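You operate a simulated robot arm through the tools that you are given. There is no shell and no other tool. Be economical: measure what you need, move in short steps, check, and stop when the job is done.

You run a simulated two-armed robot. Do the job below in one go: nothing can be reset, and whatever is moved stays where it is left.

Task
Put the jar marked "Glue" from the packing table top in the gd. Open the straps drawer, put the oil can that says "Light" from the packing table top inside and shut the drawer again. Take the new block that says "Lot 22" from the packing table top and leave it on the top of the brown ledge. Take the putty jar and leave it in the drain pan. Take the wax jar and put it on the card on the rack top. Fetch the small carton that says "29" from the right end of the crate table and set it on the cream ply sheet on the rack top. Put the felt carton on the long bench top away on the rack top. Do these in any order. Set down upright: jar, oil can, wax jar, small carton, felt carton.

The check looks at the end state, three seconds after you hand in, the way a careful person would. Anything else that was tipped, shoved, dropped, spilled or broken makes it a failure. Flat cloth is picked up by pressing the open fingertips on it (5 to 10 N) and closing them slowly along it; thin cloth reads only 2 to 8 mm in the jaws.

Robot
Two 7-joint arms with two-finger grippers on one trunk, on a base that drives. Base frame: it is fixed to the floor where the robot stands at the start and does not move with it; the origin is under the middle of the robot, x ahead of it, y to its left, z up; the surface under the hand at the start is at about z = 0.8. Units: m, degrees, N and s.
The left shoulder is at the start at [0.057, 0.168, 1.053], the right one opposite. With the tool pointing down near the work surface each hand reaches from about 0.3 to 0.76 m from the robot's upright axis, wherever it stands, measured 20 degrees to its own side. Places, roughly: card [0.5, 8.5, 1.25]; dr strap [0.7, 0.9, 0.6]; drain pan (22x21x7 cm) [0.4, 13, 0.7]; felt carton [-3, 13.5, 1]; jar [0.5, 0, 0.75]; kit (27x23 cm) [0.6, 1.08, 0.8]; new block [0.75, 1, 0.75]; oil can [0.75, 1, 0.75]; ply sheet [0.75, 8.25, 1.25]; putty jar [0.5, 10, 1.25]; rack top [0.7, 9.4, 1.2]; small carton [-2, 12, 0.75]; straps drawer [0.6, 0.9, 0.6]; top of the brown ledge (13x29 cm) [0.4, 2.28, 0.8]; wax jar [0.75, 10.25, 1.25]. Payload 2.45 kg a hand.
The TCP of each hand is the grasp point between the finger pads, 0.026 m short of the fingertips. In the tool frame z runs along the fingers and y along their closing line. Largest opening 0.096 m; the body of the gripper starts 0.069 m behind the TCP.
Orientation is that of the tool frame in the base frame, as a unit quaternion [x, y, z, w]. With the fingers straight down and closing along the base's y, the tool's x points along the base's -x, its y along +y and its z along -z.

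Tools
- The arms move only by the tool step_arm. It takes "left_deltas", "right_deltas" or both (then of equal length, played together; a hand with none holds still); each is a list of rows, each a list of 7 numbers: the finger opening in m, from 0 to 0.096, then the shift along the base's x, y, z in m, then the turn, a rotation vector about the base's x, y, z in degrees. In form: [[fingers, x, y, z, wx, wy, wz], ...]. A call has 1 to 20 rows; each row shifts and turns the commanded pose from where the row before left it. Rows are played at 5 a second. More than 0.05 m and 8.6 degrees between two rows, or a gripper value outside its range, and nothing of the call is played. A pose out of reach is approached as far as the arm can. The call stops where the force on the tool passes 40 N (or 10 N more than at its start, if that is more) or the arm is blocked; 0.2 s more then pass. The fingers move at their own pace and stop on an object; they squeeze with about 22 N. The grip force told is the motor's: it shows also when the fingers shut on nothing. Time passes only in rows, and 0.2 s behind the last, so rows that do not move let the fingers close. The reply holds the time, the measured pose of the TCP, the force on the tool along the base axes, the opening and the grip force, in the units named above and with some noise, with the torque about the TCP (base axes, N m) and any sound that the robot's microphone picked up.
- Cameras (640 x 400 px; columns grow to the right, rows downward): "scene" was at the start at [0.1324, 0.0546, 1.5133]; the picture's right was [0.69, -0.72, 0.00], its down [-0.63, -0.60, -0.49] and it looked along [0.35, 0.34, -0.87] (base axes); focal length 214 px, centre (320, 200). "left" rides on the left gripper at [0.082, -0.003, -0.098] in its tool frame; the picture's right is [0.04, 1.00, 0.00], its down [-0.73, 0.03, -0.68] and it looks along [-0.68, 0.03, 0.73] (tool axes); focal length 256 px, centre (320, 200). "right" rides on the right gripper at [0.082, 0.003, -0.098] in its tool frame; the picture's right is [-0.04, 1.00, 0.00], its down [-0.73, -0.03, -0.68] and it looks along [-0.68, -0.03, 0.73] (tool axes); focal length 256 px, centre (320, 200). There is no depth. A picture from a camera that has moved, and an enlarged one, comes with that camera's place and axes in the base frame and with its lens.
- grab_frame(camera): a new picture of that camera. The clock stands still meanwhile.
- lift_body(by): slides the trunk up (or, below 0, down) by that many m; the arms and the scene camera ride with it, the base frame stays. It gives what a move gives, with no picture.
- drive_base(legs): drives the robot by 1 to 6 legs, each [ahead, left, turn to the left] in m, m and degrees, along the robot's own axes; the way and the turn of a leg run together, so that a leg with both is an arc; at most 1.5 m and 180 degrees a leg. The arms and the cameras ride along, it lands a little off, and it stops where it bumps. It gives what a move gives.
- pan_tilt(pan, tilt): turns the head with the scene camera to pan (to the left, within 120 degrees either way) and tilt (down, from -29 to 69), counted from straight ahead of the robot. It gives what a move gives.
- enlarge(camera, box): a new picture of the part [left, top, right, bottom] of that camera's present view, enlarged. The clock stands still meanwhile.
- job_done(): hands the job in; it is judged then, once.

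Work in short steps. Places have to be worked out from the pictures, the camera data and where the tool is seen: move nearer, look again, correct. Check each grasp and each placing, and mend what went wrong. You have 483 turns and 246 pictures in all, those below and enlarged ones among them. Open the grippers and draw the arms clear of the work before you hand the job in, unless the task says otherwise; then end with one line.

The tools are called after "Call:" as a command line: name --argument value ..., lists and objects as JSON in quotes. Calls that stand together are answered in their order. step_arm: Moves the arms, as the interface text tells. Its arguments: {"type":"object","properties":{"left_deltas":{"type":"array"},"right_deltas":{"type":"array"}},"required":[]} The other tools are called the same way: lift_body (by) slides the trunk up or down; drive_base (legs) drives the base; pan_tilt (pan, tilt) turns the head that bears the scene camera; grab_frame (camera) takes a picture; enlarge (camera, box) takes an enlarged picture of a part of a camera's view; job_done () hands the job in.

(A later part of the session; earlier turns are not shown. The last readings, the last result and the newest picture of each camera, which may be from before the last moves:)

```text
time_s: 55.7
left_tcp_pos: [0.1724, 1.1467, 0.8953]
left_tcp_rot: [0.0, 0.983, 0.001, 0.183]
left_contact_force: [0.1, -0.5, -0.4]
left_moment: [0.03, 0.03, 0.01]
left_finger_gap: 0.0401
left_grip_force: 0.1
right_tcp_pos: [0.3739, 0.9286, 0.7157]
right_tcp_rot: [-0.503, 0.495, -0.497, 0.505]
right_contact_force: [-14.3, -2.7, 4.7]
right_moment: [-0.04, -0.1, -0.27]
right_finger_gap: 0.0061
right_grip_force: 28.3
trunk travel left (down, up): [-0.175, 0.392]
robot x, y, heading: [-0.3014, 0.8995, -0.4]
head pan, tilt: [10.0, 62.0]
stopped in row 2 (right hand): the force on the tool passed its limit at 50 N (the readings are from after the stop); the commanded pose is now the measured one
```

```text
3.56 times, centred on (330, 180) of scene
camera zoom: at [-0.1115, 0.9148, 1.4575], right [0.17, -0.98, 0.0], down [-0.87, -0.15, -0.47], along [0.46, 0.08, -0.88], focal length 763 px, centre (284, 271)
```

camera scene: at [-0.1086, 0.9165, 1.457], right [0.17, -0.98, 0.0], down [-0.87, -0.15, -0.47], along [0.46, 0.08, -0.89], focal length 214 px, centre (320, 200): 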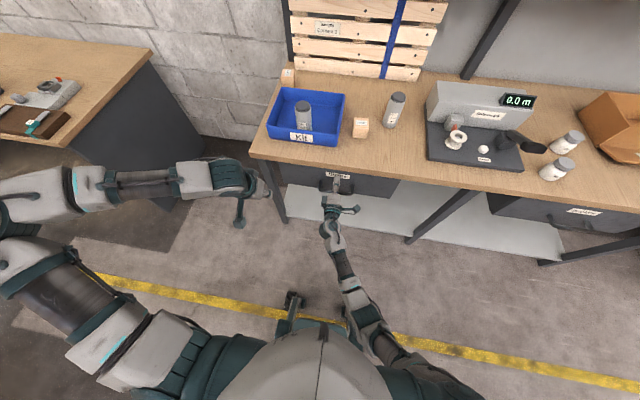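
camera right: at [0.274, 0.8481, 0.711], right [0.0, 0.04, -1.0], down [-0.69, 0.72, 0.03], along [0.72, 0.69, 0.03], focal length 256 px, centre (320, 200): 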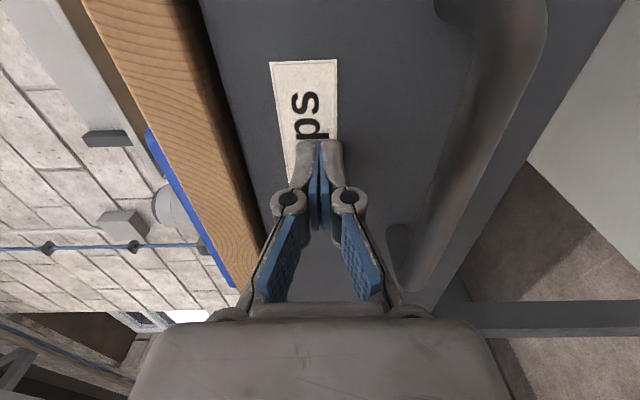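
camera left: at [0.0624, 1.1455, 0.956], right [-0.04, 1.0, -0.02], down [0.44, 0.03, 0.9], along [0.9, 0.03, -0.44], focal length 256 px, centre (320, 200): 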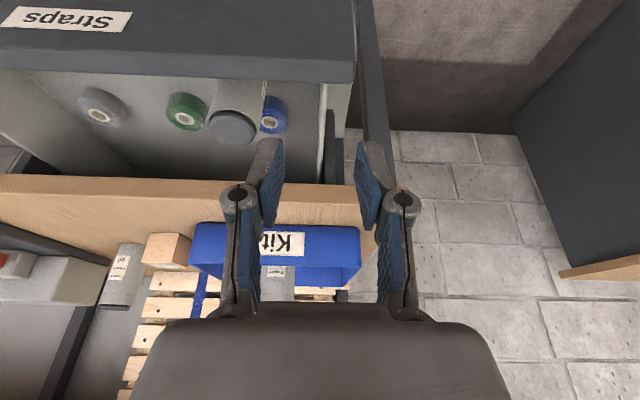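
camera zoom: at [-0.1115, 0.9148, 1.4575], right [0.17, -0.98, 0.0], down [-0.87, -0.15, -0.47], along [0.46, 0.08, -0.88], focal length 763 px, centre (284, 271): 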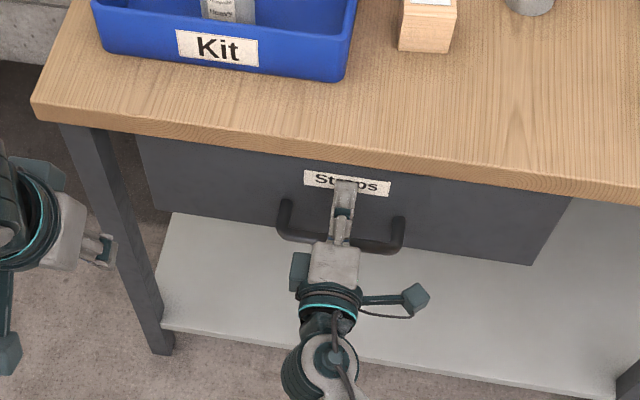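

Drawer shut against its stop. Now retract the right hand and turn it back to pointing down.

Call:
step_arm --right_deltas '[[0.0, -0.04, 0, 0, 0, 0, 0], [0.0, -0.045, 0, 0, 0, 0, 0], [0.05, -0.045, 0, 0, 0, 0, 0], [0.09, -0.045, 0, 0, 0, 0, 0], [0.096, 0, -0.01, 0.03, 0, 8.2, 0], [0.096, 0, -0.01, 0.03, 0, 8.2, 0], [0.096, 0, -0.01, 0.03, 0, 8.2, 0], [0.096, 0, -0.01, 0.03, 0, 8.2, 0], [0.096, 0, -0.01, 0.03, 0, 8.2, 0], [0.096, 0, -0.01, 0.03, 0, 8.2, 0], [0.096, 0, -0.01, 0.03, 0, 8.2, 0], [0.096, 0, -0.01, 0.03, 0, 8.2, 0], [0.096, 0, -0.01, 0.03, 0, 8.2, 0], [0.096, 0, -0.01, 0.03, 0, 8.2, 0], [0.096, 0, -0.01, 0.03, 0, 8.0, 0]]'

Call:
step_arm --right_deltas '[[0.096, 0, -0.01, 0, 0, 0, -8.2], [0.096, 0, -0.01, 0, 0, 0, -8.2], [0.096, 0, -0.01, 0, 0, 0, -8.2], [0.096, 0, -0.01, 0, 0, 0, -8.2], [0.096, 0, -0.01, 0, 0, 0, -8.2], [0.096, 0, -0.01, 0, 0, 0, -8.2], [0.096, 0, -0.01, 0, 0, 0, -8.2], [0.096, 0, -0.01, 0, 0, 0, -8.2], [0.096, 0, -0.01, 0, 0, 0, -8.2], [0.096, 0, -0.01, 0, 0, 0, -8.2], [0.096, 0, -0.01, 0, 0, 0, -8.0]]' --left_deltas '[[0.04, 0, 0, 0.03, 0, 0, 0], [0.05, 0, 0, 0.03, 0, 0, 0], [0.06, 0, 0, 0.03, 0, 0, 0], [0.07, 0, 0, 0.03, 0, 0, 0], [0.08, 0, 0, 0.03, 0, 0, 0], [0.09, 0, 0, 0.0, 0, 0, 0], [0.096, 0, 0, 0.0, 0, 0, 0], [0.096, 0, 0, 0, 0, 0, 0], [0.096, 0, 0, 0, 0, 0, 0], [0.096, 0, 0, 0, 0, 0, 0], [0.096, 0, 0, 0, 0, 0, 0]]'

Call:
lift_body --by 0.05

```text
time_s: 58.9
left_tcp_pos: [0.172, 1.1481, 0.8949]
left_tcp_rot: [0.001, 0.983, 0.0, 0.182]
left_contact_force: [-1.0, 0.4, -0.9]
left_moment: [-0.01, -0.01, -0.01]
left_finger_gap: 0.0399
left_grip_force: 0.1
right_tcp_pos: [0.3793, 0.8399, 0.8675]
right_tcp_rot: [-0.707, 0.707, 0.005, 0.007]
right_contact_force: [0.1, 0.2, 0.4]
right_moment: [0.01, 0.0, 0.01]
right_finger_gap: 0.0961
right_grip_force: 0.1
right hand out of reach, approached as far as the arm can: row 10, 11, 12, 13, 14, 15
trunk travel left (down, up): [-0.175, 0.392]
robot x, y, heading: [-0.3027, 0.8986, -0.3]
head pan, tilt: [10.0, 62.0]
```

```text
time_s: 61.3
left_tcp_pos: [0.1733, 1.1467, 1.0427]
left_tcp_rot: [0.001, 0.983, -0.001, 0.183]
left_contact_force: [0.3, 0.9, 0.1]
left_moment: [-0.05, 0.04, 0.0]
left_finger_gap: 0.096
left_grip_force: 0.0
right_tcp_pos: [0.3799, 0.729, 0.8668]
right_tcp_rot: [0.001, 1.0, 0.0, 0.008]
right_contact_force: [0.3, 0.2, -0.8]
right_moment: [0.03, 0.01, -0.03]
right_finger_gap: 0.0962
right_grip_force: 0.0
trunk travel left (down, up): [-0.175, 0.392]
robot x, y, heading: [-0.3043, 0.9004, -0.0]
head pan, tilt: [10.0, 62.0]
```

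```text
time_s: 62.3
left_tcp_pos: [0.1736, 1.149, 1.0929]
left_tcp_rot: [0.0, 0.984, 0.0, 0.181]
left_contact_force: [0.5, -0.2, -1.4]
left_moment: [0.01, 0.02, 0.03]
left_finger_gap: 0.0961
left_grip_force: 0.0
right_tcp_pos: [0.381, 0.7296, 0.9152]
right_tcp_rot: [0.002, 1.0, -0.001, 0.007]
right_contact_force: [-0.6, -1.2, 0.5]
right_moment: [0.06, -0.01, -0.01]
right_finger_gap: 0.096
right_grip_force: 0.0
trunk travel left (down, up): [-0.225, 0.342]
robot x, y, heading: [-0.3065, 0.9008, -0.1]
head pan, tilt: [10.0, 62.0]
```

Raise and retract the right hand, then drive forward for the block.

Call:
step_arm --right_deltas '[[0.096, 0, 0, 0.045, 0, 0, 0], [0.096, 0, 0, 0.045, 0, 0, 0], [0.096, -0.02, 0, 0.045, 0, 0, 0], [0.096, -0.02, 0, 0.045, 0, 0, 0], [0.096, -0.045, 0, 0, 0, 0, 0], [0.096, -0.045, 0, 0, 0, 0, 0], [0.096, -0.045, 0, 0, 0, 0, 0], [0.096, -0.045, 0, 0, 0, 0, 0], [0.096, -0.045, 0, 0, 0, 0, 0]]'

Call:
drive_base --legs '[[0.45, 0.1, 0]]'

Call:
grab_frame --camera "left"

Call:
grab_frame --camera "scene"

```text
time_s: 64.3
left_tcp_pos: [0.1732, 1.1478, 1.0933]
left_tcp_rot: [0.0, 0.983, 0.0, 0.183]
left_contact_force: [-0.3, -0.6, 0.2]
left_moment: [-0.05, 0.01, 0.0]
left_finger_gap: 0.096
left_grip_force: 0.2
right_tcp_pos: [0.3408, 0.7453, 1.1121]
right_tcp_rot: [0.0, 1.0, -0.001, 0.006]
right_contact_force: [-0.5, -1.0, -0.8]
right_moment: [0.0, -0.01, 0.02]
right_finger_gap: 0.0961
right_grip_force: 0.0
right hand out of reach, approached as far as the arm can: row 4, 5, 6, 7, 8, 9
trunk travel left (down, up): [-0.225, 0.342]
robot x, y, heading: [-0.2979, 0.8998, -0.0]
head pan, tilt: [10.0, 62.0]
```

```text
time_s: 67.0
left_tcp_pos: [0.6233, 1.2435, 1.0955]
left_tcp_rot: [0.002, 0.983, 0.001, 0.183]
left_contact_force: [-0.2, -0.5, -0.5]
left_moment: [0.03, 0.01, 0.0]
left_finger_gap: 0.0957
left_grip_force: 0.0
right_tcp_pos: [0.7902, 0.8417, 1.1124]
right_tcp_rot: [0.002, 1.0, -0.001, 0.007]
right_contact_force: [-0.5, -0.6, 0.1]
right_moment: [-0.01, 0.03, -0.01]
right_finger_gap: 0.0959
right_grip_force: 0.1
trunk travel left (down, up): [-0.225, 0.342]
robot x, y, heading: [0.1446, 0.9984, -0.0]
head pan, tilt: [10.0, 62.0]
```

```text
180 pictures are left
camera left: at [0.5109, 1.239, 1.1579], right [-0.04, 1.0, -0.01], down [0.44, 0.03, 0.9], along [0.9, 0.03, -0.44], focal length 256 px, centre (320, 200)
```

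left: 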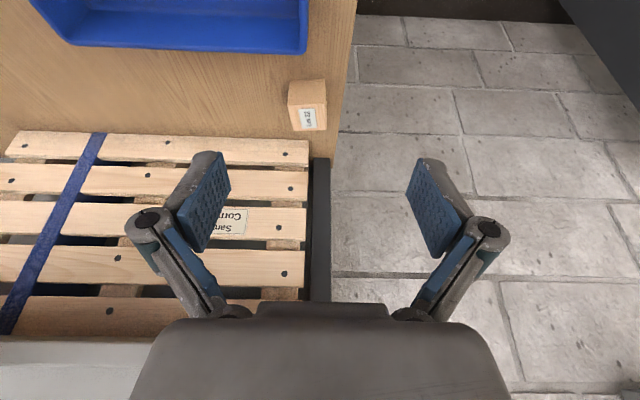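

```text
179 pictures are left
camera scene: at [0.2953, 1.0132, 1.5118], right [0.17, -0.99, 0.0], down [-0.87, -0.15, -0.47], along [0.46, 0.08, -0.89], focal length 214 px, centre (320, 200)
```

scene: 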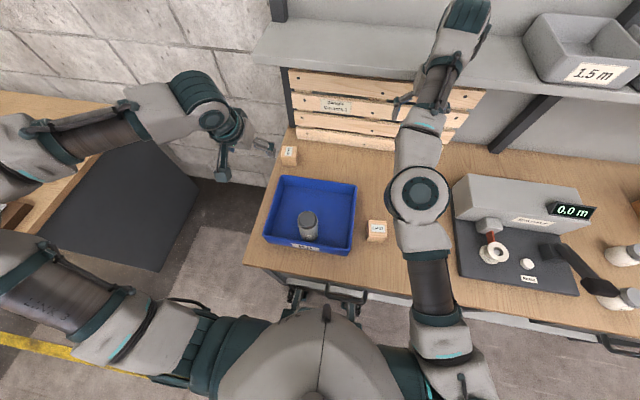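

The right hand is stuck extended. Before anything else I test moving it back toward the robot's home-like pose.

Call:
step_arm --right_deltas '[[0.096, -0.03, 0, 0, 0, 0, 0], [0.096, -0.03, 0, 0, 0, 0, 0]]'

```text
time_s: 67.6
left_tcp_pos: [0.6184, 1.2447, 1.0962]
left_tcp_rot: [0.001, 0.983, 0.001, 0.184]
left_contact_force: [1.0, 0.7, 0.1]
left_moment: [-0.01, -0.04, 0.02]
left_finger_gap: 0.0957
left_grip_force: 0.0
right_tcp_pos: [0.7866, 0.8426, 1.1152]
right_tcp_rot: [0.0, 1.0, 0.0, 0.009]
right_contact_force: [0.3, 0.2, -0.4]
right_moment: [0.0, 0.02, 0.03]
right_finger_gap: 0.0958
right_grip_force: 0.0
right hand out of reach, approached as far as the arm can: row 1, 2
trunk travel left (down, up): [-0.225, 0.342]
robot x, y, heading: [0.1483, 0.9986, -0.1]
head pan, tilt: [10.0, 62.0]
```

The commanded pose probably lies too close to the body; I move the command forward to make it reachable again.

Call:
step_arm --right_deltas '[[0.096, 0.04, -0.02, -0.015, 0, 0, 0], [0.096, 0.04, -0.02, -0.015, 0, 0, 0], [0.096, 0.04, -0.02, -0.015, 0, 0, 0], [0.096, 0.04, -0.02, -0.015, 0, 0, 0], [0.096, 0.04, -0.02, -0.015, 0, 0, 0], [0.096, 0.0, 0, 0, 0, 0, 0]]'

Call:
grab_frame --camera "scene"

```text
time_s: 68.0
left_tcp_pos: [0.6128, 1.2415, 1.0997]
left_tcp_rot: [0.001, 0.982, 0.001, 0.187]
left_contact_force: [0.3, 1.0, 0.8]
left_moment: [0.01, -0.04, 0.04]
left_finger_gap: 0.0959
left_grip_force: 0.1
right_tcp_pos: [0.7924, 0.8374, 1.1178]
right_tcp_rot: [0.0, 1.0, 0.001, 0.001]
right_contact_force: [-0.1, 0.5, 0.2]
right_moment: [-0.02, -0.02, 0.0]
right_finger_gap: 0.096
right_grip_force: 0.1
right hand out of reach, approached as far as the arm can: row 1
trunk travel left (down, up): [-0.225, 0.342]
robot x, y, heading: [0.1481, 0.9989, 0.0]
head pan, tilt: [10.0, 62.0]
stopped in row 1 (right hand): the force on the tool passed its limit at 138 N (the readings are from after the stop); the commanded pose is now the measured one
```

```text
178 pictures are left
camera scene: at [0.2897, 1.0143, 1.5125], right [0.17, -0.99, 0.0], down [-0.87, -0.15, -0.47], along [0.46, 0.08, -0.88], focal length 214 px, centre (320, 200)
```

scene: 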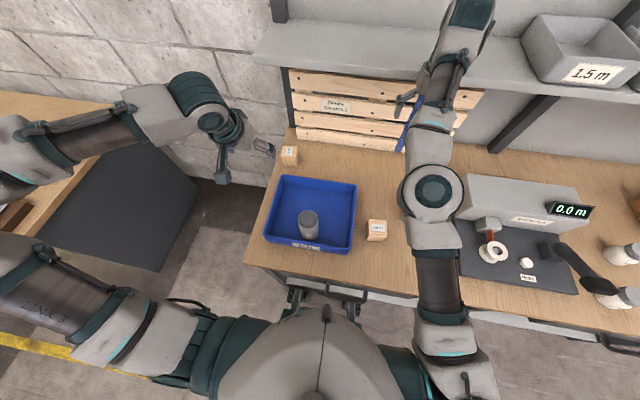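

A bump occurred (likely against the shelf edge), but commanded pose is reset now. I back the base off to gain room and look at the shelf/pallet.

Call:
drive_base --legs '[[-0.35, 0, 0]]'

Call:
step_arm --right_deltas '[[0.096, -0.03, 0, 0, 0, 0, 0], [0.096, -0.03, 0, 0, 0, 0, 0]]'

Call:
pan_tilt --pan 0 --tilt 35

Call:
grab_frame --camera "scene"

```text
time_s: 68.6
left_tcp_pos: [0.6088, 1.2421, 1.1009]
left_tcp_rot: [0.002, 0.982, 0.002, 0.19]
left_contact_force: [0.6, -0.3, 0.2]
left_moment: [-0.01, -0.04, -0.01]
left_finger_gap: 0.0959
left_grip_force: 0.0
right_tcp_pos: [0.7879, 0.836, 1.1225]
right_tcp_rot: [0.001, 1.0, 0.0, 0.003]
right_contact_force: [-0.5, 1.6, -1.0]
right_moment: [0.01, 0.01, -0.01]
right_finger_gap: 0.0959
right_grip_force: 0.1
trunk travel left (down, up): [-0.225, 0.342]
robot x, y, heading: [0.1467, 1.0006, -0.1]
head pan, tilt: [10.0, 62.0]
stopped in leg 1: the force on the tool passed its limit at 47 N (the readings are from after the stop); the commanded pose is now the measured one
```

```text
time_s: 69.2
left_tcp_pos: [0.6089, 1.24, 1.1009]
left_tcp_rot: [0.002, 0.982, 0.002, 0.189]
left_contact_force: [0.4, 0.0, -0.7]
left_moment: [-0.01, -0.03, 0.01]
left_finger_gap: 0.0958
left_grip_force: 0.0
right_tcp_pos: [0.7873, 0.8351, 1.1223]
right_tcp_rot: [0.001, 1.0, 0.001, 0.003]
right_contact_force: [-0.5, -0.8, -0.6]
right_moment: [-0.02, 0.0, 0.02]
right_finger_gap: 0.0959
right_grip_force: 0.1
right hand out of reach, approached as far as the arm can: row 1, 2
trunk travel left (down, up): [-0.225, 0.342]
robot x, y, heading: [0.1444, 0.9989, -0.4]
head pan, tilt: [10.0, 62.0]
```

```text
time_s: 70.1
left_tcp_pos: [0.6086, 1.2399, 1.1009]
left_tcp_rot: [0.003, 0.982, 0.001, 0.188]
left_contact_force: [0.1, 0.7, 0.1]
left_moment: [0.03, 0.02, 0.02]
left_finger_gap: 0.0958
left_grip_force: 0.1
right_tcp_pos: [0.7884, 0.8356, 1.121]
right_tcp_rot: [0.0, 1.0, 0.001, 0.002]
right_contact_force: [0.3, -0.2, 0.5]
right_moment: [0.02, 0.0, 0.0]
right_finger_gap: 0.096
right_grip_force: 0.0
trunk travel left (down, up): [-0.225, 0.342]
robot x, y, heading: [0.1465, 1.0, -0.3]
head pan, tilt: [0.0, 35.0]
```

```text
177 pictures are left
camera scene: at [0.3193, 1.0023, 1.5481], right [0.0, -1.0, 0.0], down [-0.58, 0.0, -0.82], along [0.82, 0.0, -0.58], focal length 214 px, centre (320, 200)
```

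scene: 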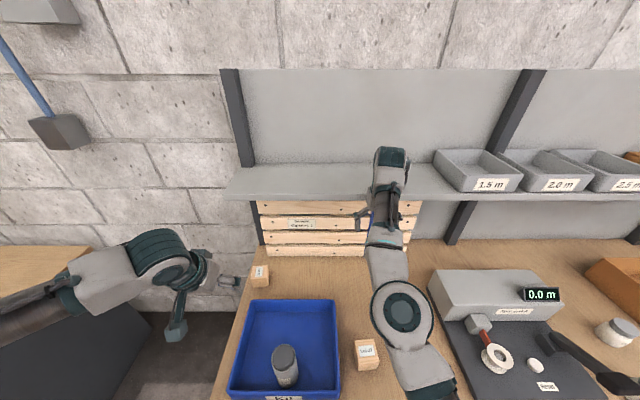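

Driving back was stopped by force; I look through the right camera to see what touches.

Call:
grab_frame --camera "right"

Call:
enlarge --camera "scene" --box '[300, 120, 460, 250]'

```text
176 pictures are left
camera right: at [0.7059, 0.8404, 1.2197], right [0.04, 1.0, 0.0], down [0.73, -0.03, 0.68], along [0.68, -0.03, -0.73], focal length 256 px, centre (320, 200)
```

right: 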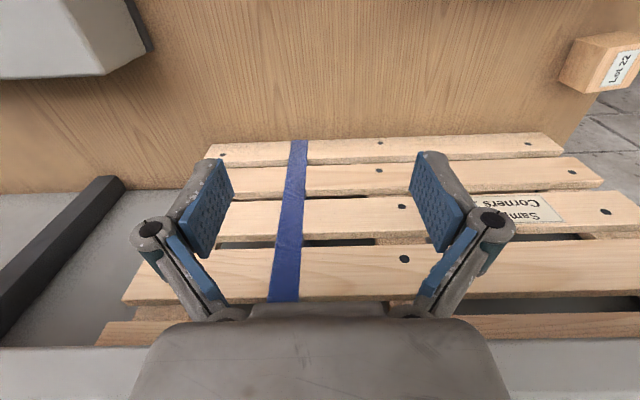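

```text
3.08 times, centred on (380, 185) of scene
camera zoom: at [0.3193, 1.0023, 1.5481], right [0.0, -1.0, 0.0], down [-0.58, 0.0, -0.82], along [0.82, 0.0, -0.58], focal length 660 px, centre (135, 246)
```

zoom: 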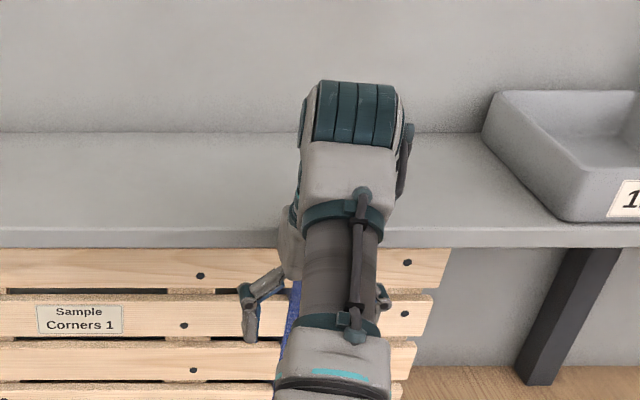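

Nothing seems hooked; retry driving back.

Call:
drive_base --legs '[[-0.3, 0, 0]]'

```text
time_s: 72.2
left_tcp_pos: [0.3081, 1.2418, 1.1017]
left_tcp_rot: [0.002, 0.982, 0.003, 0.188]
left_contact_force: [0.5, -0.2, 0.2]
left_moment: [-0.01, -0.02, 0.02]
left_finger_gap: 0.0959
left_grip_force: 0.0
right_tcp_pos: [0.4887, 0.8371, 1.1227]
right_tcp_rot: [0.001, 1.0, 0.001, 0.003]
right_contact_force: [0.1, -0.5, 0.5]
right_moment: [0.0, -0.02, -0.02]
right_finger_gap: 0.0959
right_grip_force: 0.0
trunk travel left (down, up): [-0.225, 0.342]
robot x, y, heading: [-0.1559, 1.0024, -0.0]
head pan, tilt: [0.0, 35.0]
```

Now free. Try recovering the right arm: lower a bit, then pull back.

Call:
step_arm --right_deltas '[[0.096, 0.06, 0, -0.0, 0, 0, 0]]'

Call:
step_arm --right_deltas '[[0.096, 0.04, 0.02, -0.02, 0, 0, 0], [0.096, 0.02, 0.03, -0.02, 0, 0, 0], [0.096, 0, 0.03, -0.03, 0, 0, 0], [0.096, 0, 0.03, -0.03, 0, 0, 0]]'

```text
refused: row 1 steps farther than a row can; nothing moved
```

```text
time_s: 73.2
left_tcp_pos: [0.3068, 1.2442, 1.1003]
left_tcp_rot: [0.001, 0.982, 0.002, 0.19]
left_contact_force: [0.8, 0.8, 0.3]
left_moment: [0.02, -0.01, 0.0]
left_finger_gap: 0.0964
left_grip_force: 0.0
right_tcp_pos: [0.5178, 0.9384, 1.0315]
right_tcp_rot: [0.001, 1.0, 0.0, 0.004]
right_contact_force: [0.0, 0.9, -0.1]
right_moment: [-0.02, 0.05, -0.03]
right_finger_gap: 0.0959
right_grip_force: 0.0
right hand out of reach, approached as far as the arm can: row 1, 2, 3
trunk travel left (down, up): [-0.225, 0.342]
robot x, y, heading: [-0.1582, 1.0033, 0.0]
head pan, tilt: [0.0, 35.0]
```

Reachable again. Pull back in x.

Call:
step_arm --right_deltas '[[0.096, -0.03, 0, 0, 0, 0, 0], [0.096, -0.03, 0, 0, 0, 0, 0], [0.096, -0.03, 0, 0, 0, 0, 0], [0.096, -0.03, 0, 0, 0, 0, 0]]'

Call:
grab_frame --camera "scene"

```text
time_s: 74.2
left_tcp_pos: [0.304, 1.2424, 1.1032]
left_tcp_rot: [0.002, 0.982, 0.003, 0.19]
left_contact_force: [0.1, -0.6, 0.7]
left_moment: [0.0, -0.02, -0.02]
left_finger_gap: 0.0957
left_grip_force: 0.0
right_tcp_pos: [0.4964, 0.9656, 1.0677]
right_tcp_rot: [0.001, 1.0, 0.001, 0.005]
right_contact_force: [0.1, -0.6, -0.2]
right_moment: [0.03, -0.01, 0.0]
right_finger_gap: 0.096
right_grip_force: 0.1
right hand out of reach, approached as far as the arm can: row 1, 2, 3, 4
trunk travel left (down, up): [-0.225, 0.342]
robot x, y, heading: [-0.1541, 0.9997, -0.3]
head pan, tilt: [0.0, 35.0]
```

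```text
174 pictures are left
camera scene: at [0.019, 1.0059, 1.5482], right [0.0, -1.0, 0.0], down [-0.58, 0.0, -0.82], along [0.82, 0.0, -0.58], focal length 214 px, centre (320, 200)
```

scene: 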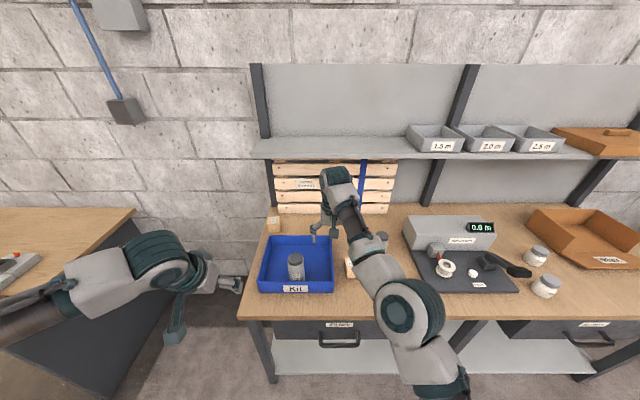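

The right arm is in an awkward elbow-down branch. I back away from the table to untangle it safely.

Call:
drive_base --legs '[[-0.5, 0, 0]]'

Call:
step_arm --right_deltas '[[0.096, 0.03, -0.02, 0, 0, 0, 0], [0.096, 0.03, -0.02, 0, 0, 0, 0], [0.096, 0.03, -0.02, 0, 0, 0, 0], [0.096, 0.02, -0.04, 0, 0, -8, 0], [0.096, 0, -0.04, 0, 0, -8, 0], [0.096, 0, -0.04, 0, 0, -8, 0], [0.096, 0, -0.04, 0, 0, -8, 0], [0.096, 0, -0.04, 0, 0, -8, 0], [0.096, 0, -0.04, 0, 0, -8, 0]]'

Call:
grab_frame --camera "scene"

```text
time_s: 77.1
left_tcp_pos: [-0.1949, 1.2402, 1.1034]
left_tcp_rot: [0.004, 0.981, 0.003, 0.192]
left_contact_force: [-0.8, 0.3, 0.3]
left_moment: [0.01, -0.03, -0.02]
left_finger_gap: 0.0961
left_grip_force: 0.0
right_tcp_pos: [-0.0042, 0.9617, 1.0672]
right_tcp_rot: [0.003, 1.0, 0.003, 0.005]
right_contact_force: [0.2, 0.2, -0.5]
right_moment: [-0.03, -0.01, -0.01]
right_finger_gap: 0.0958
right_grip_force: 0.0
trunk travel left (down, up): [-0.225, 0.342]
robot x, y, heading: [-0.6536, 0.9996, -0.4]
head pan, tilt: [0.0, 35.0]
```

```text
time_s: 79.1
left_tcp_pos: [-0.1999, 1.2372, 1.1058]
left_tcp_rot: [0.004, 0.981, 0.005, 0.193]
left_contact_force: [-1.2, 1.1, 0.0]
left_moment: [0.03, 0.0, -0.01]
left_finger_gap: 0.096
left_grip_force: 0.1
right_tcp_pos: [0.1802, 0.6492, 1.0968]
right_tcp_rot: [0.002, 0.911, 0.004, 0.412]
right_contact_force: [0.9, -0.2, 0.1]
right_moment: [0.02, 0.0, 0.02]
right_finger_gap: 0.096
right_grip_force: 0.0
right hand out of reach, approached as far as the arm can: row 1, 2, 3, 4, 5, 6, 7, 8, 9
trunk travel left (down, up): [-0.225, 0.342]
robot x, y, heading: [-0.6548, 1.0036, -0.5]
head pan, tilt: [0.0, 35.0]
```

```text
173 pictures are left
camera scene: at [-0.4807, 1.0004, 1.548], right [-0.01, -1.0, 0.0], down [-0.58, 0.01, -0.82], along [0.82, -0.01, -0.58], focal length 214 px, centre (320, 200)
```

scene: 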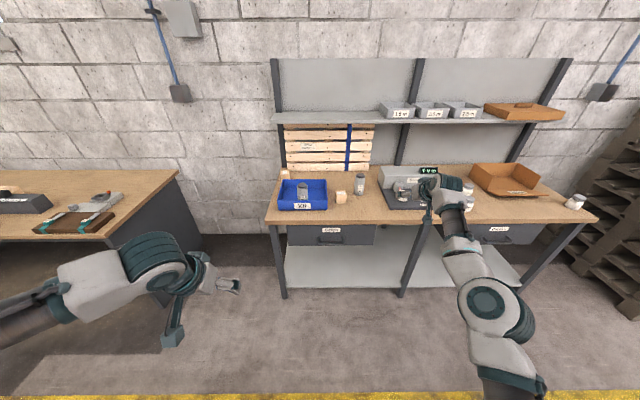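

The arm is nearly straight; I'll use that: point fingers fully forward, roll about x so the elbow swings outward, then come back.

Call:
step_arm --right_deltas '[[0.096, 0, 0, 0, 0, -8, 0], [0.096, 0, 0, 0, 0, -8, 0], [0.096, 0, 0, 0, 0, -8, 0], [0.096, 0, 0, 0, 0, -8, 0], [0.096, 0, 0, 0, 0, -8, 0], [0.096, 0, 0, 0, -8, 0, 0], [0.096, 0, 0, 0, -8, 0, 0], [0.096, 0, 0, 0, -8, 0, 0], [0.096, 0, 0, 0, -8, 0, 0], [0.096, 0, 0, 0, -8, 0, 0], [0.096, 0, 0, 0, -8, 0, 0], [0.096, 0, 0, 0, -8, 0, 0], [0.096, 0, 0, 0, -8, 0, 0], [0.096, 0, 0, 0, -8, 0, 0], [0.096, 0, 0, 0, -8, 0, 0]]'

Call:
grab_frame --camera "scene"

```text
time_s: 82.3
left_tcp_pos: [-0.1982, 1.2388, 1.1062]
left_tcp_rot: [0.004, 0.981, 0.003, 0.192]
left_contact_force: [0.0, 0.4, 0.2]
left_moment: [0.01, 0.01, -0.06]
left_finger_gap: 0.096
left_grip_force: 0.0
right_tcp_pos: [0.2527, 0.6394, 1.1134]
right_tcp_rot: [-0.451, 0.55, -0.457, 0.535]
right_contact_force: [-0.3, 0.0, -0.5]
right_moment: [-0.01, 0.02, -0.02]
right_finger_gap: 0.0959
right_grip_force: 0.0
right hand out of reach, approached as far as the arm can: row 1, 2, 3, 4, 5
trunk travel left (down, up): [-0.225, 0.342]
robot x, y, heading: [-0.6488, 1.0007, -0.7]
head pan, tilt: [0.0, 35.0]
```

```text
172 pictures are left
camera scene: at [-0.4808, 1.0031, 1.5481], right [-0.01, -1.0, 0.0], down [-0.58, 0.01, -0.82], along [0.82, -0.01, -0.58], focal length 214 px, centre (320, 200)
```

scene: 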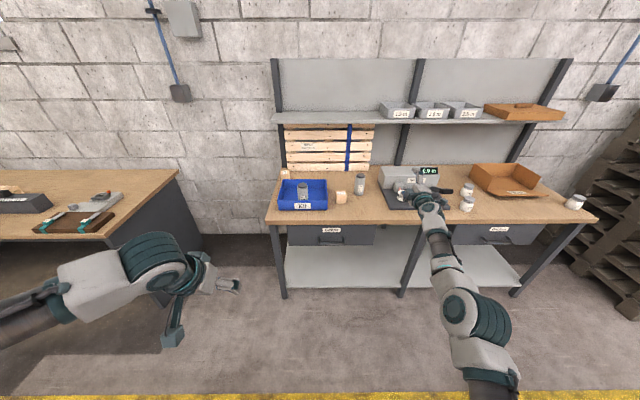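

Rolled. Now pull back and see where the elbow goes.

Call:
step_arm --right_deltas '[[0.096, -0.04, 0, 0, 0, 0, 0], [0.096, -0.04, 0, 0, 0, 0, 0], [0.096, -0.04, 0, 0, 0, 0, 0], [0.096, -0.04, 0, 0, 0, 0, 0], [0.096, -0.04, 0, 0, 0, 0, 0], [0.096, -0.04, 0, 0, 0, 0, 0]]'

Call:
pan_tilt --pan -20 --tilt 50

Call:
grab_frame --camera "scene"

```text
time_s: 83.7
left_tcp_pos: [-0.1993, 1.2393, 1.1065]
left_tcp_rot: [0.003, 0.981, 0.004, 0.193]
left_contact_force: [0.3, -0.8, 0.6]
left_moment: [0.01, -0.02, -0.03]
left_finger_gap: 0.0959
left_grip_force: 0.2
right_tcp_pos: [0.241, 0.5978, 1.1325]
right_tcp_rot: [-0.449, 0.55, -0.456, 0.536]
right_contact_force: [0.3, 0.2, 0.6]
right_moment: [0.0, 0.04, 0.01]
right_finger_gap: 0.0961
right_grip_force: 0.0
right hand out of reach, approached as far as the arm can: row 1, 2, 3, 4, 5, 6
trunk travel left (down, up): [-0.225, 0.342]
robot x, y, heading: [-0.6544, 1.0029, -0.6]
head pan, tilt: [0.0, 35.0]
```

```text
time_s: 84.5
left_tcp_pos: [-0.1995, 1.2409, 1.1056]
left_tcp_rot: [0.004, 0.981, 0.003, 0.192]
left_contact_force: [0.1, -0.4, -0.2]
left_moment: [0.01, -0.02, -0.01]
left_finger_gap: 0.0961
left_grip_force: 0.1
right_tcp_pos: [0.2398, 0.5976, 1.1326]
right_tcp_rot: [-0.45, 0.551, -0.455, 0.536]
right_contact_force: [0.0, -0.2, -0.1]
right_moment: [0.0, 0.0, 0.0]
right_finger_gap: 0.0962
right_grip_force: 0.2
trunk travel left (down, up): [-0.225, 0.342]
robot x, y, heading: [-0.6521, 0.9985, -0.6]
head pan, tilt: [-20.0, 50.0]
```

```text
171 pictures are left
camera scene: at [-0.497, 0.9765, 1.5265], right [-0.35, -0.94, 0.0], down [-0.72, 0.27, -0.64], along [0.6, -0.23, -0.77], focal length 214 px, centre (320, 200)
```

scene: 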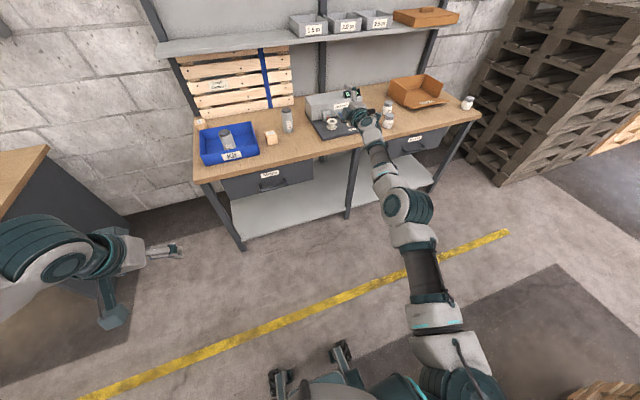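

Retraction along the straight arm fails (singular). Try moving down and sideways to bend the elbow.

Call:
step_arm --right_deltas '[[0.096, 0.04, 0, -0.02, 0, 0, 0], [0.096, 0.04, 0, -0.02, 0, 0, 0], [0.096, 0.04, 0, -0.02, 0, 0, 0], [0.096, 0.04, 0, -0.02, 0, 0, 0], [0.096, 0.04, 0, -0.02, 0, 0, 0]]'

Call:
step_arm --right_deltas '[[0.096, -0.01, 0, -0.04, 0, 0, 0], [0.096, -0.01, 0, -0.04, 0, 0, 0], [0.096, -0.01, 0, -0.04, 0, 0, 0]]'

```text
time_s: 85.8
left_tcp_pos: [-0.2007, 1.2401, 1.1066]
left_tcp_rot: [0.005, 0.981, 0.003, 0.194]
left_contact_force: [-0.7, 0.7, 0.2]
left_moment: [0.0, -0.02, -0.01]
left_finger_gap: 0.096
left_grip_force: 0.0
right_tcp_pos: [0.2523, 0.6226, 1.049]
right_tcp_rot: [-0.448, 0.55, -0.457, 0.536]
right_contact_force: [-0.4, -0.2, -0.2]
right_moment: [-0.01, 0.03, 0.0]
right_finger_gap: 0.096
right_grip_force: 0.0
right hand out of reach, approached as far as the arm can: row 1, 2, 3, 4, 5
trunk travel left (down, up): [-0.225, 0.342]
robot x, y, heading: [-0.6578, 1.0027, -0.6]
head pan, tilt: [-20.0, 50.0]
```

```text
time_s: 86.5
left_tcp_pos: [-0.1987, 1.2379, 1.1058]
left_tcp_rot: [0.005, 0.981, 0.003, 0.192]
left_contact_force: [0.4, 0.8, -0.3]
left_moment: [0.03, 0.0, 0.02]
left_finger_gap: 0.0961
left_grip_force: 0.0
right_tcp_pos: [0.2307, 0.6183, 0.928]
right_tcp_rot: [-0.449, 0.55, -0.456, 0.536]
right_contact_force: [0.7, -0.1, -0.9]
right_moment: [-0.06, 0.02, 0.02]
right_finger_gap: 0.096
right_grip_force: 0.1
right hand out of reach, approached as far as the arm can: row 1, 2
trunk travel left (down, up): [-0.225, 0.342]
robot x, y, heading: [-0.6542, 1.0028, -0.3]
head pan, tilt: [-20.0, 50.0]
```

Now it tracks again. Continue inward and down.

Call:
step_arm --right_deltas '[[0.096, -0.03, 0, -0.03, 0, 0, 0], [0.096, -0.03, 0, -0.03, 0, 0, 0], [0.096, -0.035, 0, 0, 0, 0, 0], [0.096, -0.04, 0, 0, 0, 0, 0], [0.096, -0.04, 0, 0, 0, 0, 0], [0.096, -0.04, 0, 0, 0, 0, 0]]'

Call:
grab_frame --camera "scene"

```text
time_s: 88.0
left_tcp_pos: [-0.2002, 1.2398, 1.1073]
left_tcp_rot: [0.004, 0.981, 0.003, 0.194]
left_contact_force: [0.1, -0.1, 0.1]
left_moment: [-0.01, -0.02, -0.01]
left_finger_gap: 0.0962
left_grip_force: 0.0
right_tcp_pos: [0.0123, 0.6195, 0.8728]
right_tcp_rot: [-0.448, 0.55, -0.456, 0.537]
right_contact_force: [0.1, -0.1, 0.5]
right_moment: [-0.01, 0.0, -0.02]
right_finger_gap: 0.0963
right_grip_force: 0.0
trunk travel left (down, up): [-0.225, 0.342]
robot x, y, heading: [-0.6534, 1.0029, -0.5]
head pan, tilt: [-20.0, 50.0]
```

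```text
170 pictures are left
camera scene: at [-0.5003, 0.9754, 1.5268], right [-0.35, -0.94, 0.0], down [-0.72, 0.27, -0.64], along [0.6, -0.22, -0.77], focal length 214 px, centre (320, 200)
```

scene: 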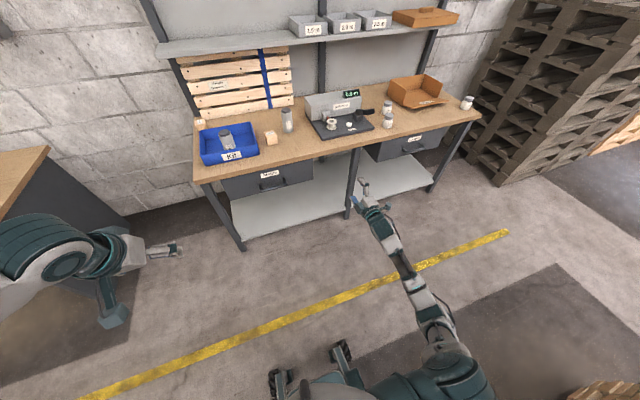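

Arm bends again. Now tilt the fingers down and yaw back to the standard orientation.

Call:
step_arm --right_deltas '[[0.096, -0.01, 0, 0, 0, 8, 0], [0.096, -0.01, 0, 0, 0, 8, 0], [0.096, -0.01, 0, 0, 0, 8, 0], [0.096, -0.01, 0, 0, 0, 8, 0], [0.096, -0.01, 0, 0, 0, 8, 0], [0.096, -0.01, 0, 0, 0, 8, 0], [0.096, 0, 0, 0, 0, 8, 0], [0.096, 0, 0, 0, 0, 8, 0], [0.096, 0, 0, 0, 0, 8, 0], [0.096, 0, 0, 0, 0, 8, 0], [0.096, 0, 0, 0, 0, 8, 0]]'

Call:
step_arm --right_deltas '[[0.096, 0, 0, 0, 0, 0, -8], [0.096, 0, 0, 0, 0, 0, -8], [0.096, 0, 0, 0, 0, 0, -8], [0.096, 0, 0, 0, 0, 0, -8], [0.096, 0, 0, 0, 0, 0, -8], [0.096, 0, 0, 0, 0, 0, -8], [0.096, 0, 0, 0, 0, 0, -8], [0.096, 0, 0, 0, 0, 0, -8], [0.096, 0, 0, 0, 0, 0, -8], [0.096, 0, 0, 0, 0, 0, -8]]'

Call:
grab_frame --camera "scene"

```text
time_s: 90.3
left_tcp_pos: [-0.1975, 1.2408, 1.106]
left_tcp_rot: [0.005, 0.981, 0.003, 0.192]
left_contact_force: [-0.6, -0.4, 0.1]
left_moment: [-0.03, -0.01, 0.0]
left_finger_gap: 0.096
left_grip_force: 0.1
right_tcp_pos: [-0.0478, 0.6197, 0.8726]
right_tcp_rot: [-0.64, 0.768, -0.015, 0.003]
right_contact_force: [-0.7, -0.1, 0.2]
right_moment: [-0.02, -0.01, -0.01]
right_finger_gap: 0.0962
right_grip_force: 0.0
trunk travel left (down, up): [-0.225, 0.342]
robot x, y, heading: [-0.6579, 1.0059, -0.5]
head pan, tilt: [-20.0, 50.0]
```

```text
time_s: 92.5
left_tcp_pos: [-0.1992, 1.2394, 1.1052]
left_tcp_rot: [0.005, 0.981, 0.003, 0.193]
left_contact_force: [1.3, -0.6, 0.4]
left_moment: [0.01, 0.01, -0.02]
left_finger_gap: 0.096
left_grip_force: 0.0
right_tcp_pos: [-0.0467, 0.6198, 0.8718]
right_tcp_rot: [0.006, 1.0, -0.015, -0.007]
right_contact_force: [0.1, 0.0, 0.2]
right_moment: [0.04, 0.02, 0.01]
right_finger_gap: 0.0959
right_grip_force: 0.1
trunk travel left (down, up): [-0.225, 0.342]
robot x, y, heading: [-0.6565, 1.0032, -0.3]
head pan, tilt: [-20.0, 50.0]
```

```text
169 pictures are left
camera scene: at [-0.4978, 0.9759, 1.5265], right [-0.35, -0.94, 0.0], down [-0.72, 0.27, -0.64], along [0.6, -0.23, -0.77], focal length 214 px, centre (320, 200)
```

scene: 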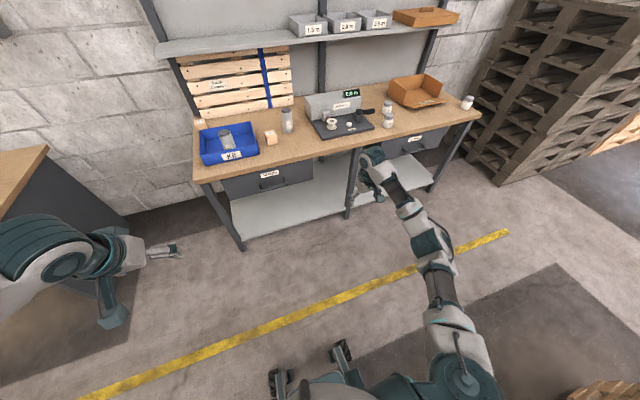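

All rows reached. Move gradually toward a compact pose (up and inward).

Call:
step_arm --right_deltas '[[0.096, -0.03, 0.01, 0.02, 0, 0, 0], [0.096, -0.03, 0.01, 0.02, 0, 0, 0], [0.096, -0.03, 0.01, 0.02, 0, 0, 0], [0.096, -0.03, 0.01, 0.02, 0, 0, 0], [0.096, -0.03, 0.01, 0.02, 0, 0, 0], [0.096, -0.03, 0.01, 0.03, 0, 0, 0], [0.096, 0, 0, 0.04, 0, 0, 0]]'

Call:
grab_frame --camera "scene"

```text
time_s: 94.2
left_tcp_pos: [-0.1999, 1.24, 1.1071]
left_tcp_rot: [0.004, 0.981, 0.004, 0.192]
left_contact_force: [0.2, 0.1, 0.8]
left_moment: [-0.02, 0.03, 0.0]
left_finger_gap: 0.0961
left_grip_force: 0.1
right_tcp_pos: [-0.2293, 0.6807, 1.0428]
right_tcp_rot: [0.003, 1.0, -0.016, -0.009]
right_contact_force: [0.3, 0.3, -0.4]
right_moment: [0.01, 0.03, -0.01]
right_finger_gap: 0.0958
right_grip_force: 0.1
trunk travel left (down, up): [-0.225, 0.342]
robot x, y, heading: [-0.6563, 1.0035, -0.5]
head pan, tilt: [-20.0, 50.0]
```

```text
168 pictures are left
camera scene: at [-0.4994, 0.9767, 1.5267], right [-0.35, -0.94, 0.0], down [-0.72, 0.27, -0.64], along [0.6, -0.23, -0.77], focal length 214 px, centre (320, 200)
```

scene: 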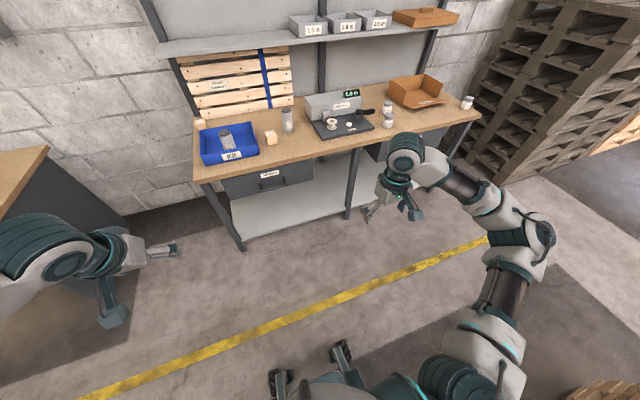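

The right arm is back in a normal elbow-out pose. Drive forward to the table for the Lot 22 block.

Call:
drive_base --legs '[[0.8, 0, 0.4]]'

Call:
grab_frame --camera "left"

```text
time_s: 98.5
left_tcp_pos: [0.6099, 1.2294, 1.1061]
left_tcp_rot: [0.006, 0.981, 0.003, 0.192]
left_contact_force: [-0.5, -1.0, 0.7]
left_moment: [0.03, 0.01, 0.0]
left_finger_gap: 0.096
left_grip_force: 0.0
right_tcp_pos: [0.5776, 0.6703, 1.0428]
right_tcp_rot: [0.006, 1.0, -0.014, -0.008]
right_contact_force: [-0.4, 0.1, 0.5]
right_moment: [0.0, 0.04, -0.02]
right_finger_gap: 0.0956
right_grip_force: 0.1
trunk travel left (down, up): [-0.225, 0.342]
robot x, y, heading: [0.1515, 0.9941, -0.6]
head pan, tilt: [-20.0, 50.0]
```

```text
167 pictures are left
camera left: at [0.496, 1.225, 1.1671], right [-0.03, 1.0, -0.01], down [0.42, 0.02, 0.91], along [0.91, 0.02, -0.42], focal length 256 px, centre (320, 200)
```

left: 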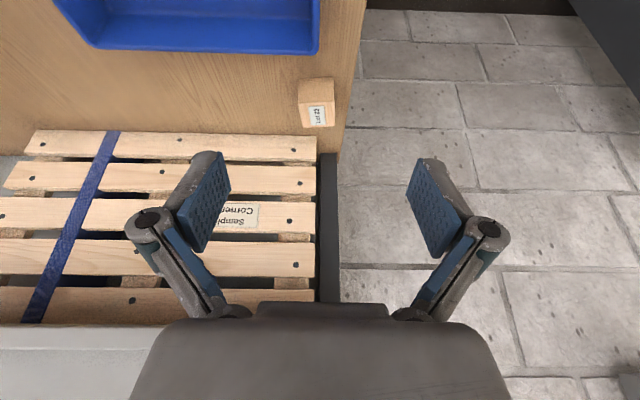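

Block at ≈[0.828,1.228]. Approach, then descend along the tool.

Call:
step_arm --left_deltas '[[0.096, 0.037, 0, -0.0245, 0, 0, 0], [0.096, 0.037, 0, -0.0245, 0, 0, 0], [0.096, 0.037, 0, -0.0245, 0, 0, 0], [0.096, 0.037, 0, -0.0245, 0, 0, 0], [0.096, 0.0168, 0, -0.0425, 0, 0, 0], [0.096, 0.0168, 0, -0.0425, 0, 0, 0], [0.096, 0, 0, 0, 0, 0, 0]]'

Call:
grab_frame --camera "left"

```text
time_s: 100.1
left_tcp_pos: [0.7886, 1.2295, 0.9249]
left_tcp_rot: [0.006, 0.981, 0.003, 0.196]
left_contact_force: [-0.5, -0.4, -0.6]
left_moment: [-0.03, -0.02, 0.01]
left_finger_gap: 0.0962
left_grip_force: 0.1
right_tcp_pos: [0.5744, 0.6698, 1.0432]
right_tcp_rot: [0.005, 1.0, -0.015, -0.007]
right_contact_force: [-0.6, 0.3, 0.9]
right_moment: [0.0, -0.02, 0.0]
right_finger_gap: 0.0961
right_grip_force: 0.1
trunk travel left (down, up): [-0.225, 0.342]
robot x, y, heading: [0.1573, 0.9929, -0.8]
head pan, tilt: [-20.0, 50.0]
```

```text
166 pictures are left
camera left: at [0.6747, 1.2246, 0.9852], right [-0.03, 1.0, -0.01], down [0.42, 0.02, 0.91], along [0.91, 0.02, -0.42], focal length 256 px, centre (320, 200)
```

left: 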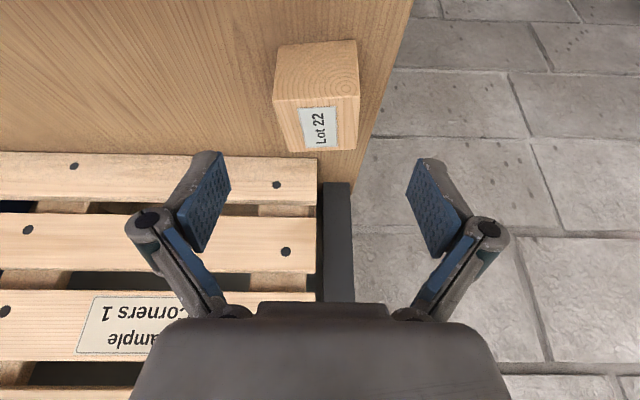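

Centred. Descend and close.

Call:
step_arm --left_deltas '[[0.096, 0.013, 0, -0.03, 0, 0, 0], [0.096, 0.013, 0, -0.03, 0, 0, 0], [0.096, 0.01, 0, -0.027, 0, 0, 0], [0.08, 0, 0, 0, 0, 0, 0], [0.06, 0, 0, 0, 0, 0, 0], [0.045, 0, 0, 0, 0, 0, 0], [0.035, 0, 0, 0, 0, 0, 0], [0.035, 0, 0, 0, 0, 0, 0]]'

Call:
grab_frame --camera "left"

```text
time_s: 101.9
left_tcp_pos: [0.8242, 1.2288, 0.8388]
left_tcp_rot: [0.006, 0.981, 0.004, 0.195]
left_contact_force: [2.1, 0.5, 4.5]
left_moment: [-0.11, -0.06, 0.09]
left_finger_gap: 0.0585
left_grip_force: 22.2
right_tcp_pos: [0.5754, 0.6697, 1.0446]
right_tcp_rot: [0.005, 1.0, -0.014, -0.008]
right_contact_force: [1.2, 0.8, -0.1]
right_moment: [0.03, 0.02, -0.02]
right_finger_gap: 0.0958
right_grip_force: 0.1
trunk travel left (down, up): [-0.225, 0.342]
robot x, y, heading: [0.1522, 0.9951, -0.6]
head pan, tilt: [-20.0, 50.0]
```

```text
165 pictures are left
camera left: at [0.7106, 1.2247, 0.8991], right [-0.03, 1.0, -0.01], down [0.42, 0.02, 0.91], along [0.91, 0.02, -0.42], focal length 256 px, centre (320, 200)
```

left: 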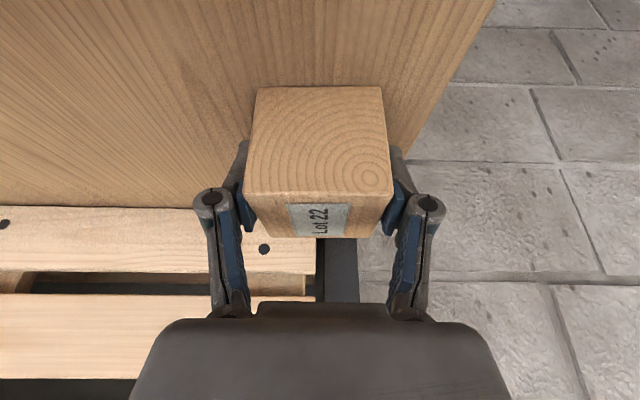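

Gripped. Lift and retract.

Call:
step_arm --left_deltas '[[0.035, -0.005, 0, 0.03, 0, 0, 0], [0.035, -0.015, 0, 0.042, 0, 0, 0], [0.035, -0.02, 0, 0.042, 0, 0, 0], [0.035, -0.025, 0, 0.04, 0, 0, 0], [0.035, -0.03, 0, 0.035, 0, 0, 0], [0.035, -0.035, 0, 0.03, 0, 0, 0], [0.035, -0.04, 0, 0.025, 0, 0, 0], [0.035, -0.04, 0, 0, 0, 0, 0]]'

Call:
pan_tilt --pan 60 --tilt 30

Call:
grab_frame --camera "scene"

```text
time_s: 103.7
left_tcp_pos: [0.612, 1.228, 1.0827]
left_tcp_rot: [0.006, 0.981, 0.003, 0.195]
left_contact_force: [-0.9, -0.6, -0.8]
left_moment: [0.01, -0.01, 0.0]
left_finger_gap: 0.0572
left_grip_force: 21.7
right_tcp_pos: [0.5734, 0.6704, 1.0446]
right_tcp_rot: [0.006, 1.0, -0.015, -0.006]
right_contact_force: [0.3, 0.1, -0.3]
right_moment: [0.01, -0.05, -0.03]
right_finger_gap: 0.0961
right_grip_force: 0.0
trunk travel left (down, up): [-0.225, 0.342]
robot x, y, heading: [0.153, 0.997, -0.6]
head pan, tilt: [-20.0, 50.0]
```

```text
time_s: 105.2
left_tcp_pos: [0.6154, 1.2282, 1.082]
left_tcp_rot: [0.006, 0.981, 0.003, 0.194]
left_contact_force: [0.2, 0.3, -0.6]
left_moment: [-0.03, -0.01, 0.02]
left_finger_gap: 0.0575
left_grip_force: 21.8
right_tcp_pos: [0.5761, 0.6705, 1.0443]
right_tcp_rot: [0.004, 1.0, -0.014, -0.008]
right_contact_force: [0.6, 0.9, -0.3]
right_moment: [0.02, -0.01, -0.02]
right_finger_gap: 0.096
right_grip_force: 0.0
trunk travel left (down, up): [-0.225, 0.342]
robot x, y, heading: [0.1526, 0.9945, -1.0]
head pan, tilt: [60.0, 30.0]
```

```text
164 pictures are left
camera scene: at [0.2832, 1.072, 1.5563], right [0.86, -0.51, 0.0], down [-0.26, -0.43, -0.87], along [0.44, 0.74, -0.5], focal length 214 px, centre (320, 200)
```

scene: 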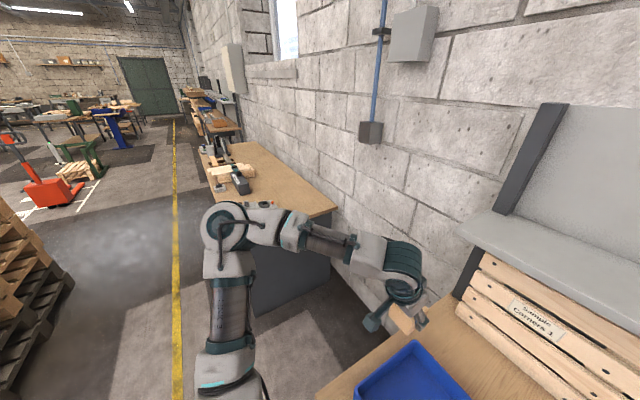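

Block held. Drive right along the table to the Glue jar (≈[0.615,0.09]).

Call:
drive_base --legs '[[-0.05, -0.72, 0.6]]'

Call:
pan_tilt --pan -15 --tilt 50

Call:
grab_frame --camera "scene"

Call:
grab_frame --camera "right"

```text
time_s: 109.1
left_tcp_pos: [0.5577, 0.5314, 1.0802]
left_tcp_rot: [0.001, 0.981, -0.001, 0.195]
left_contact_force: [0.2, 1.3, -1.1]
left_moment: [-0.07, -0.04, -0.01]
left_finger_gap: 0.0574
left_grip_force: 22.1
right_tcp_pos: [0.5252, -0.0265, 1.0469]
right_tcp_rot: [0.0, 1.0, -0.019, -0.007]
right_contact_force: [-0.2, 0.2, 1.0]
right_moment: [-0.05, -0.03, -0.01]
right_finger_gap: 0.0958
right_grip_force: 0.1
trunk travel left (down, up): [-0.225, 0.342]
robot x, y, heading: [0.0992, 0.2857, -0.0]
head pan, tilt: [60.0, 30.0]
```

```text
time_s: 110.6
left_tcp_pos: [0.5548, 0.5229, 1.0836]
left_tcp_rot: [0.001, 0.981, 0.004, 0.195]
left_contact_force: [-0.5, -0.2, -0.9]
left_moment: [-0.05, -0.02, -0.01]
left_finger_gap: 0.0572
left_grip_force: 22.0
right_tcp_pos: [0.5216, -0.0344, 1.0441]
right_tcp_rot: [0.0, 1.0, -0.015, -0.005]
right_contact_force: [0.4, 0.3, -0.4]
right_moment: [0.02, 0.01, 0.05]
right_finger_gap: 0.0962
right_grip_force: 0.0
trunk travel left (down, up): [-0.225, 0.342]
robot x, y, heading: [0.1002, 0.2834, 0.1]
head pan, tilt: [-15.0, 50.0]
```

```text
163 pictures are left
camera scene: at [0.257, 0.2628, 1.5266], right [-0.26, -0.97, 0.0], down [-0.74, 0.2, -0.64], along [0.62, -0.17, -0.77], focal length 214 px, centre (320, 200)
```

scene: 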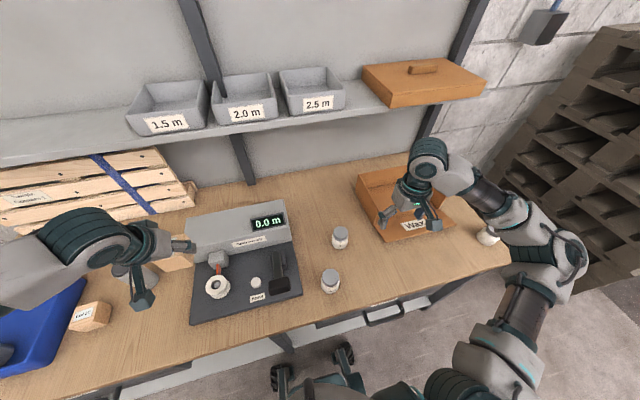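

```text
162 pictures are left
camera right: at [0.4408, -0.0273, 1.1442], right [0.04, 1.0, -0.03], down [0.74, -0.01, 0.67], along [0.67, -0.05, -0.74], focal length 256 px, centre (320, 200)
```

right: 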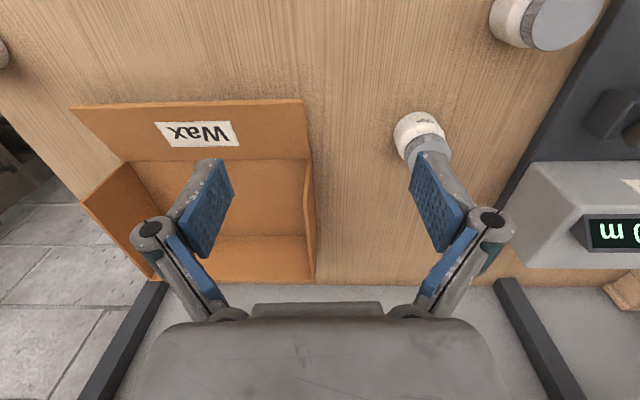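

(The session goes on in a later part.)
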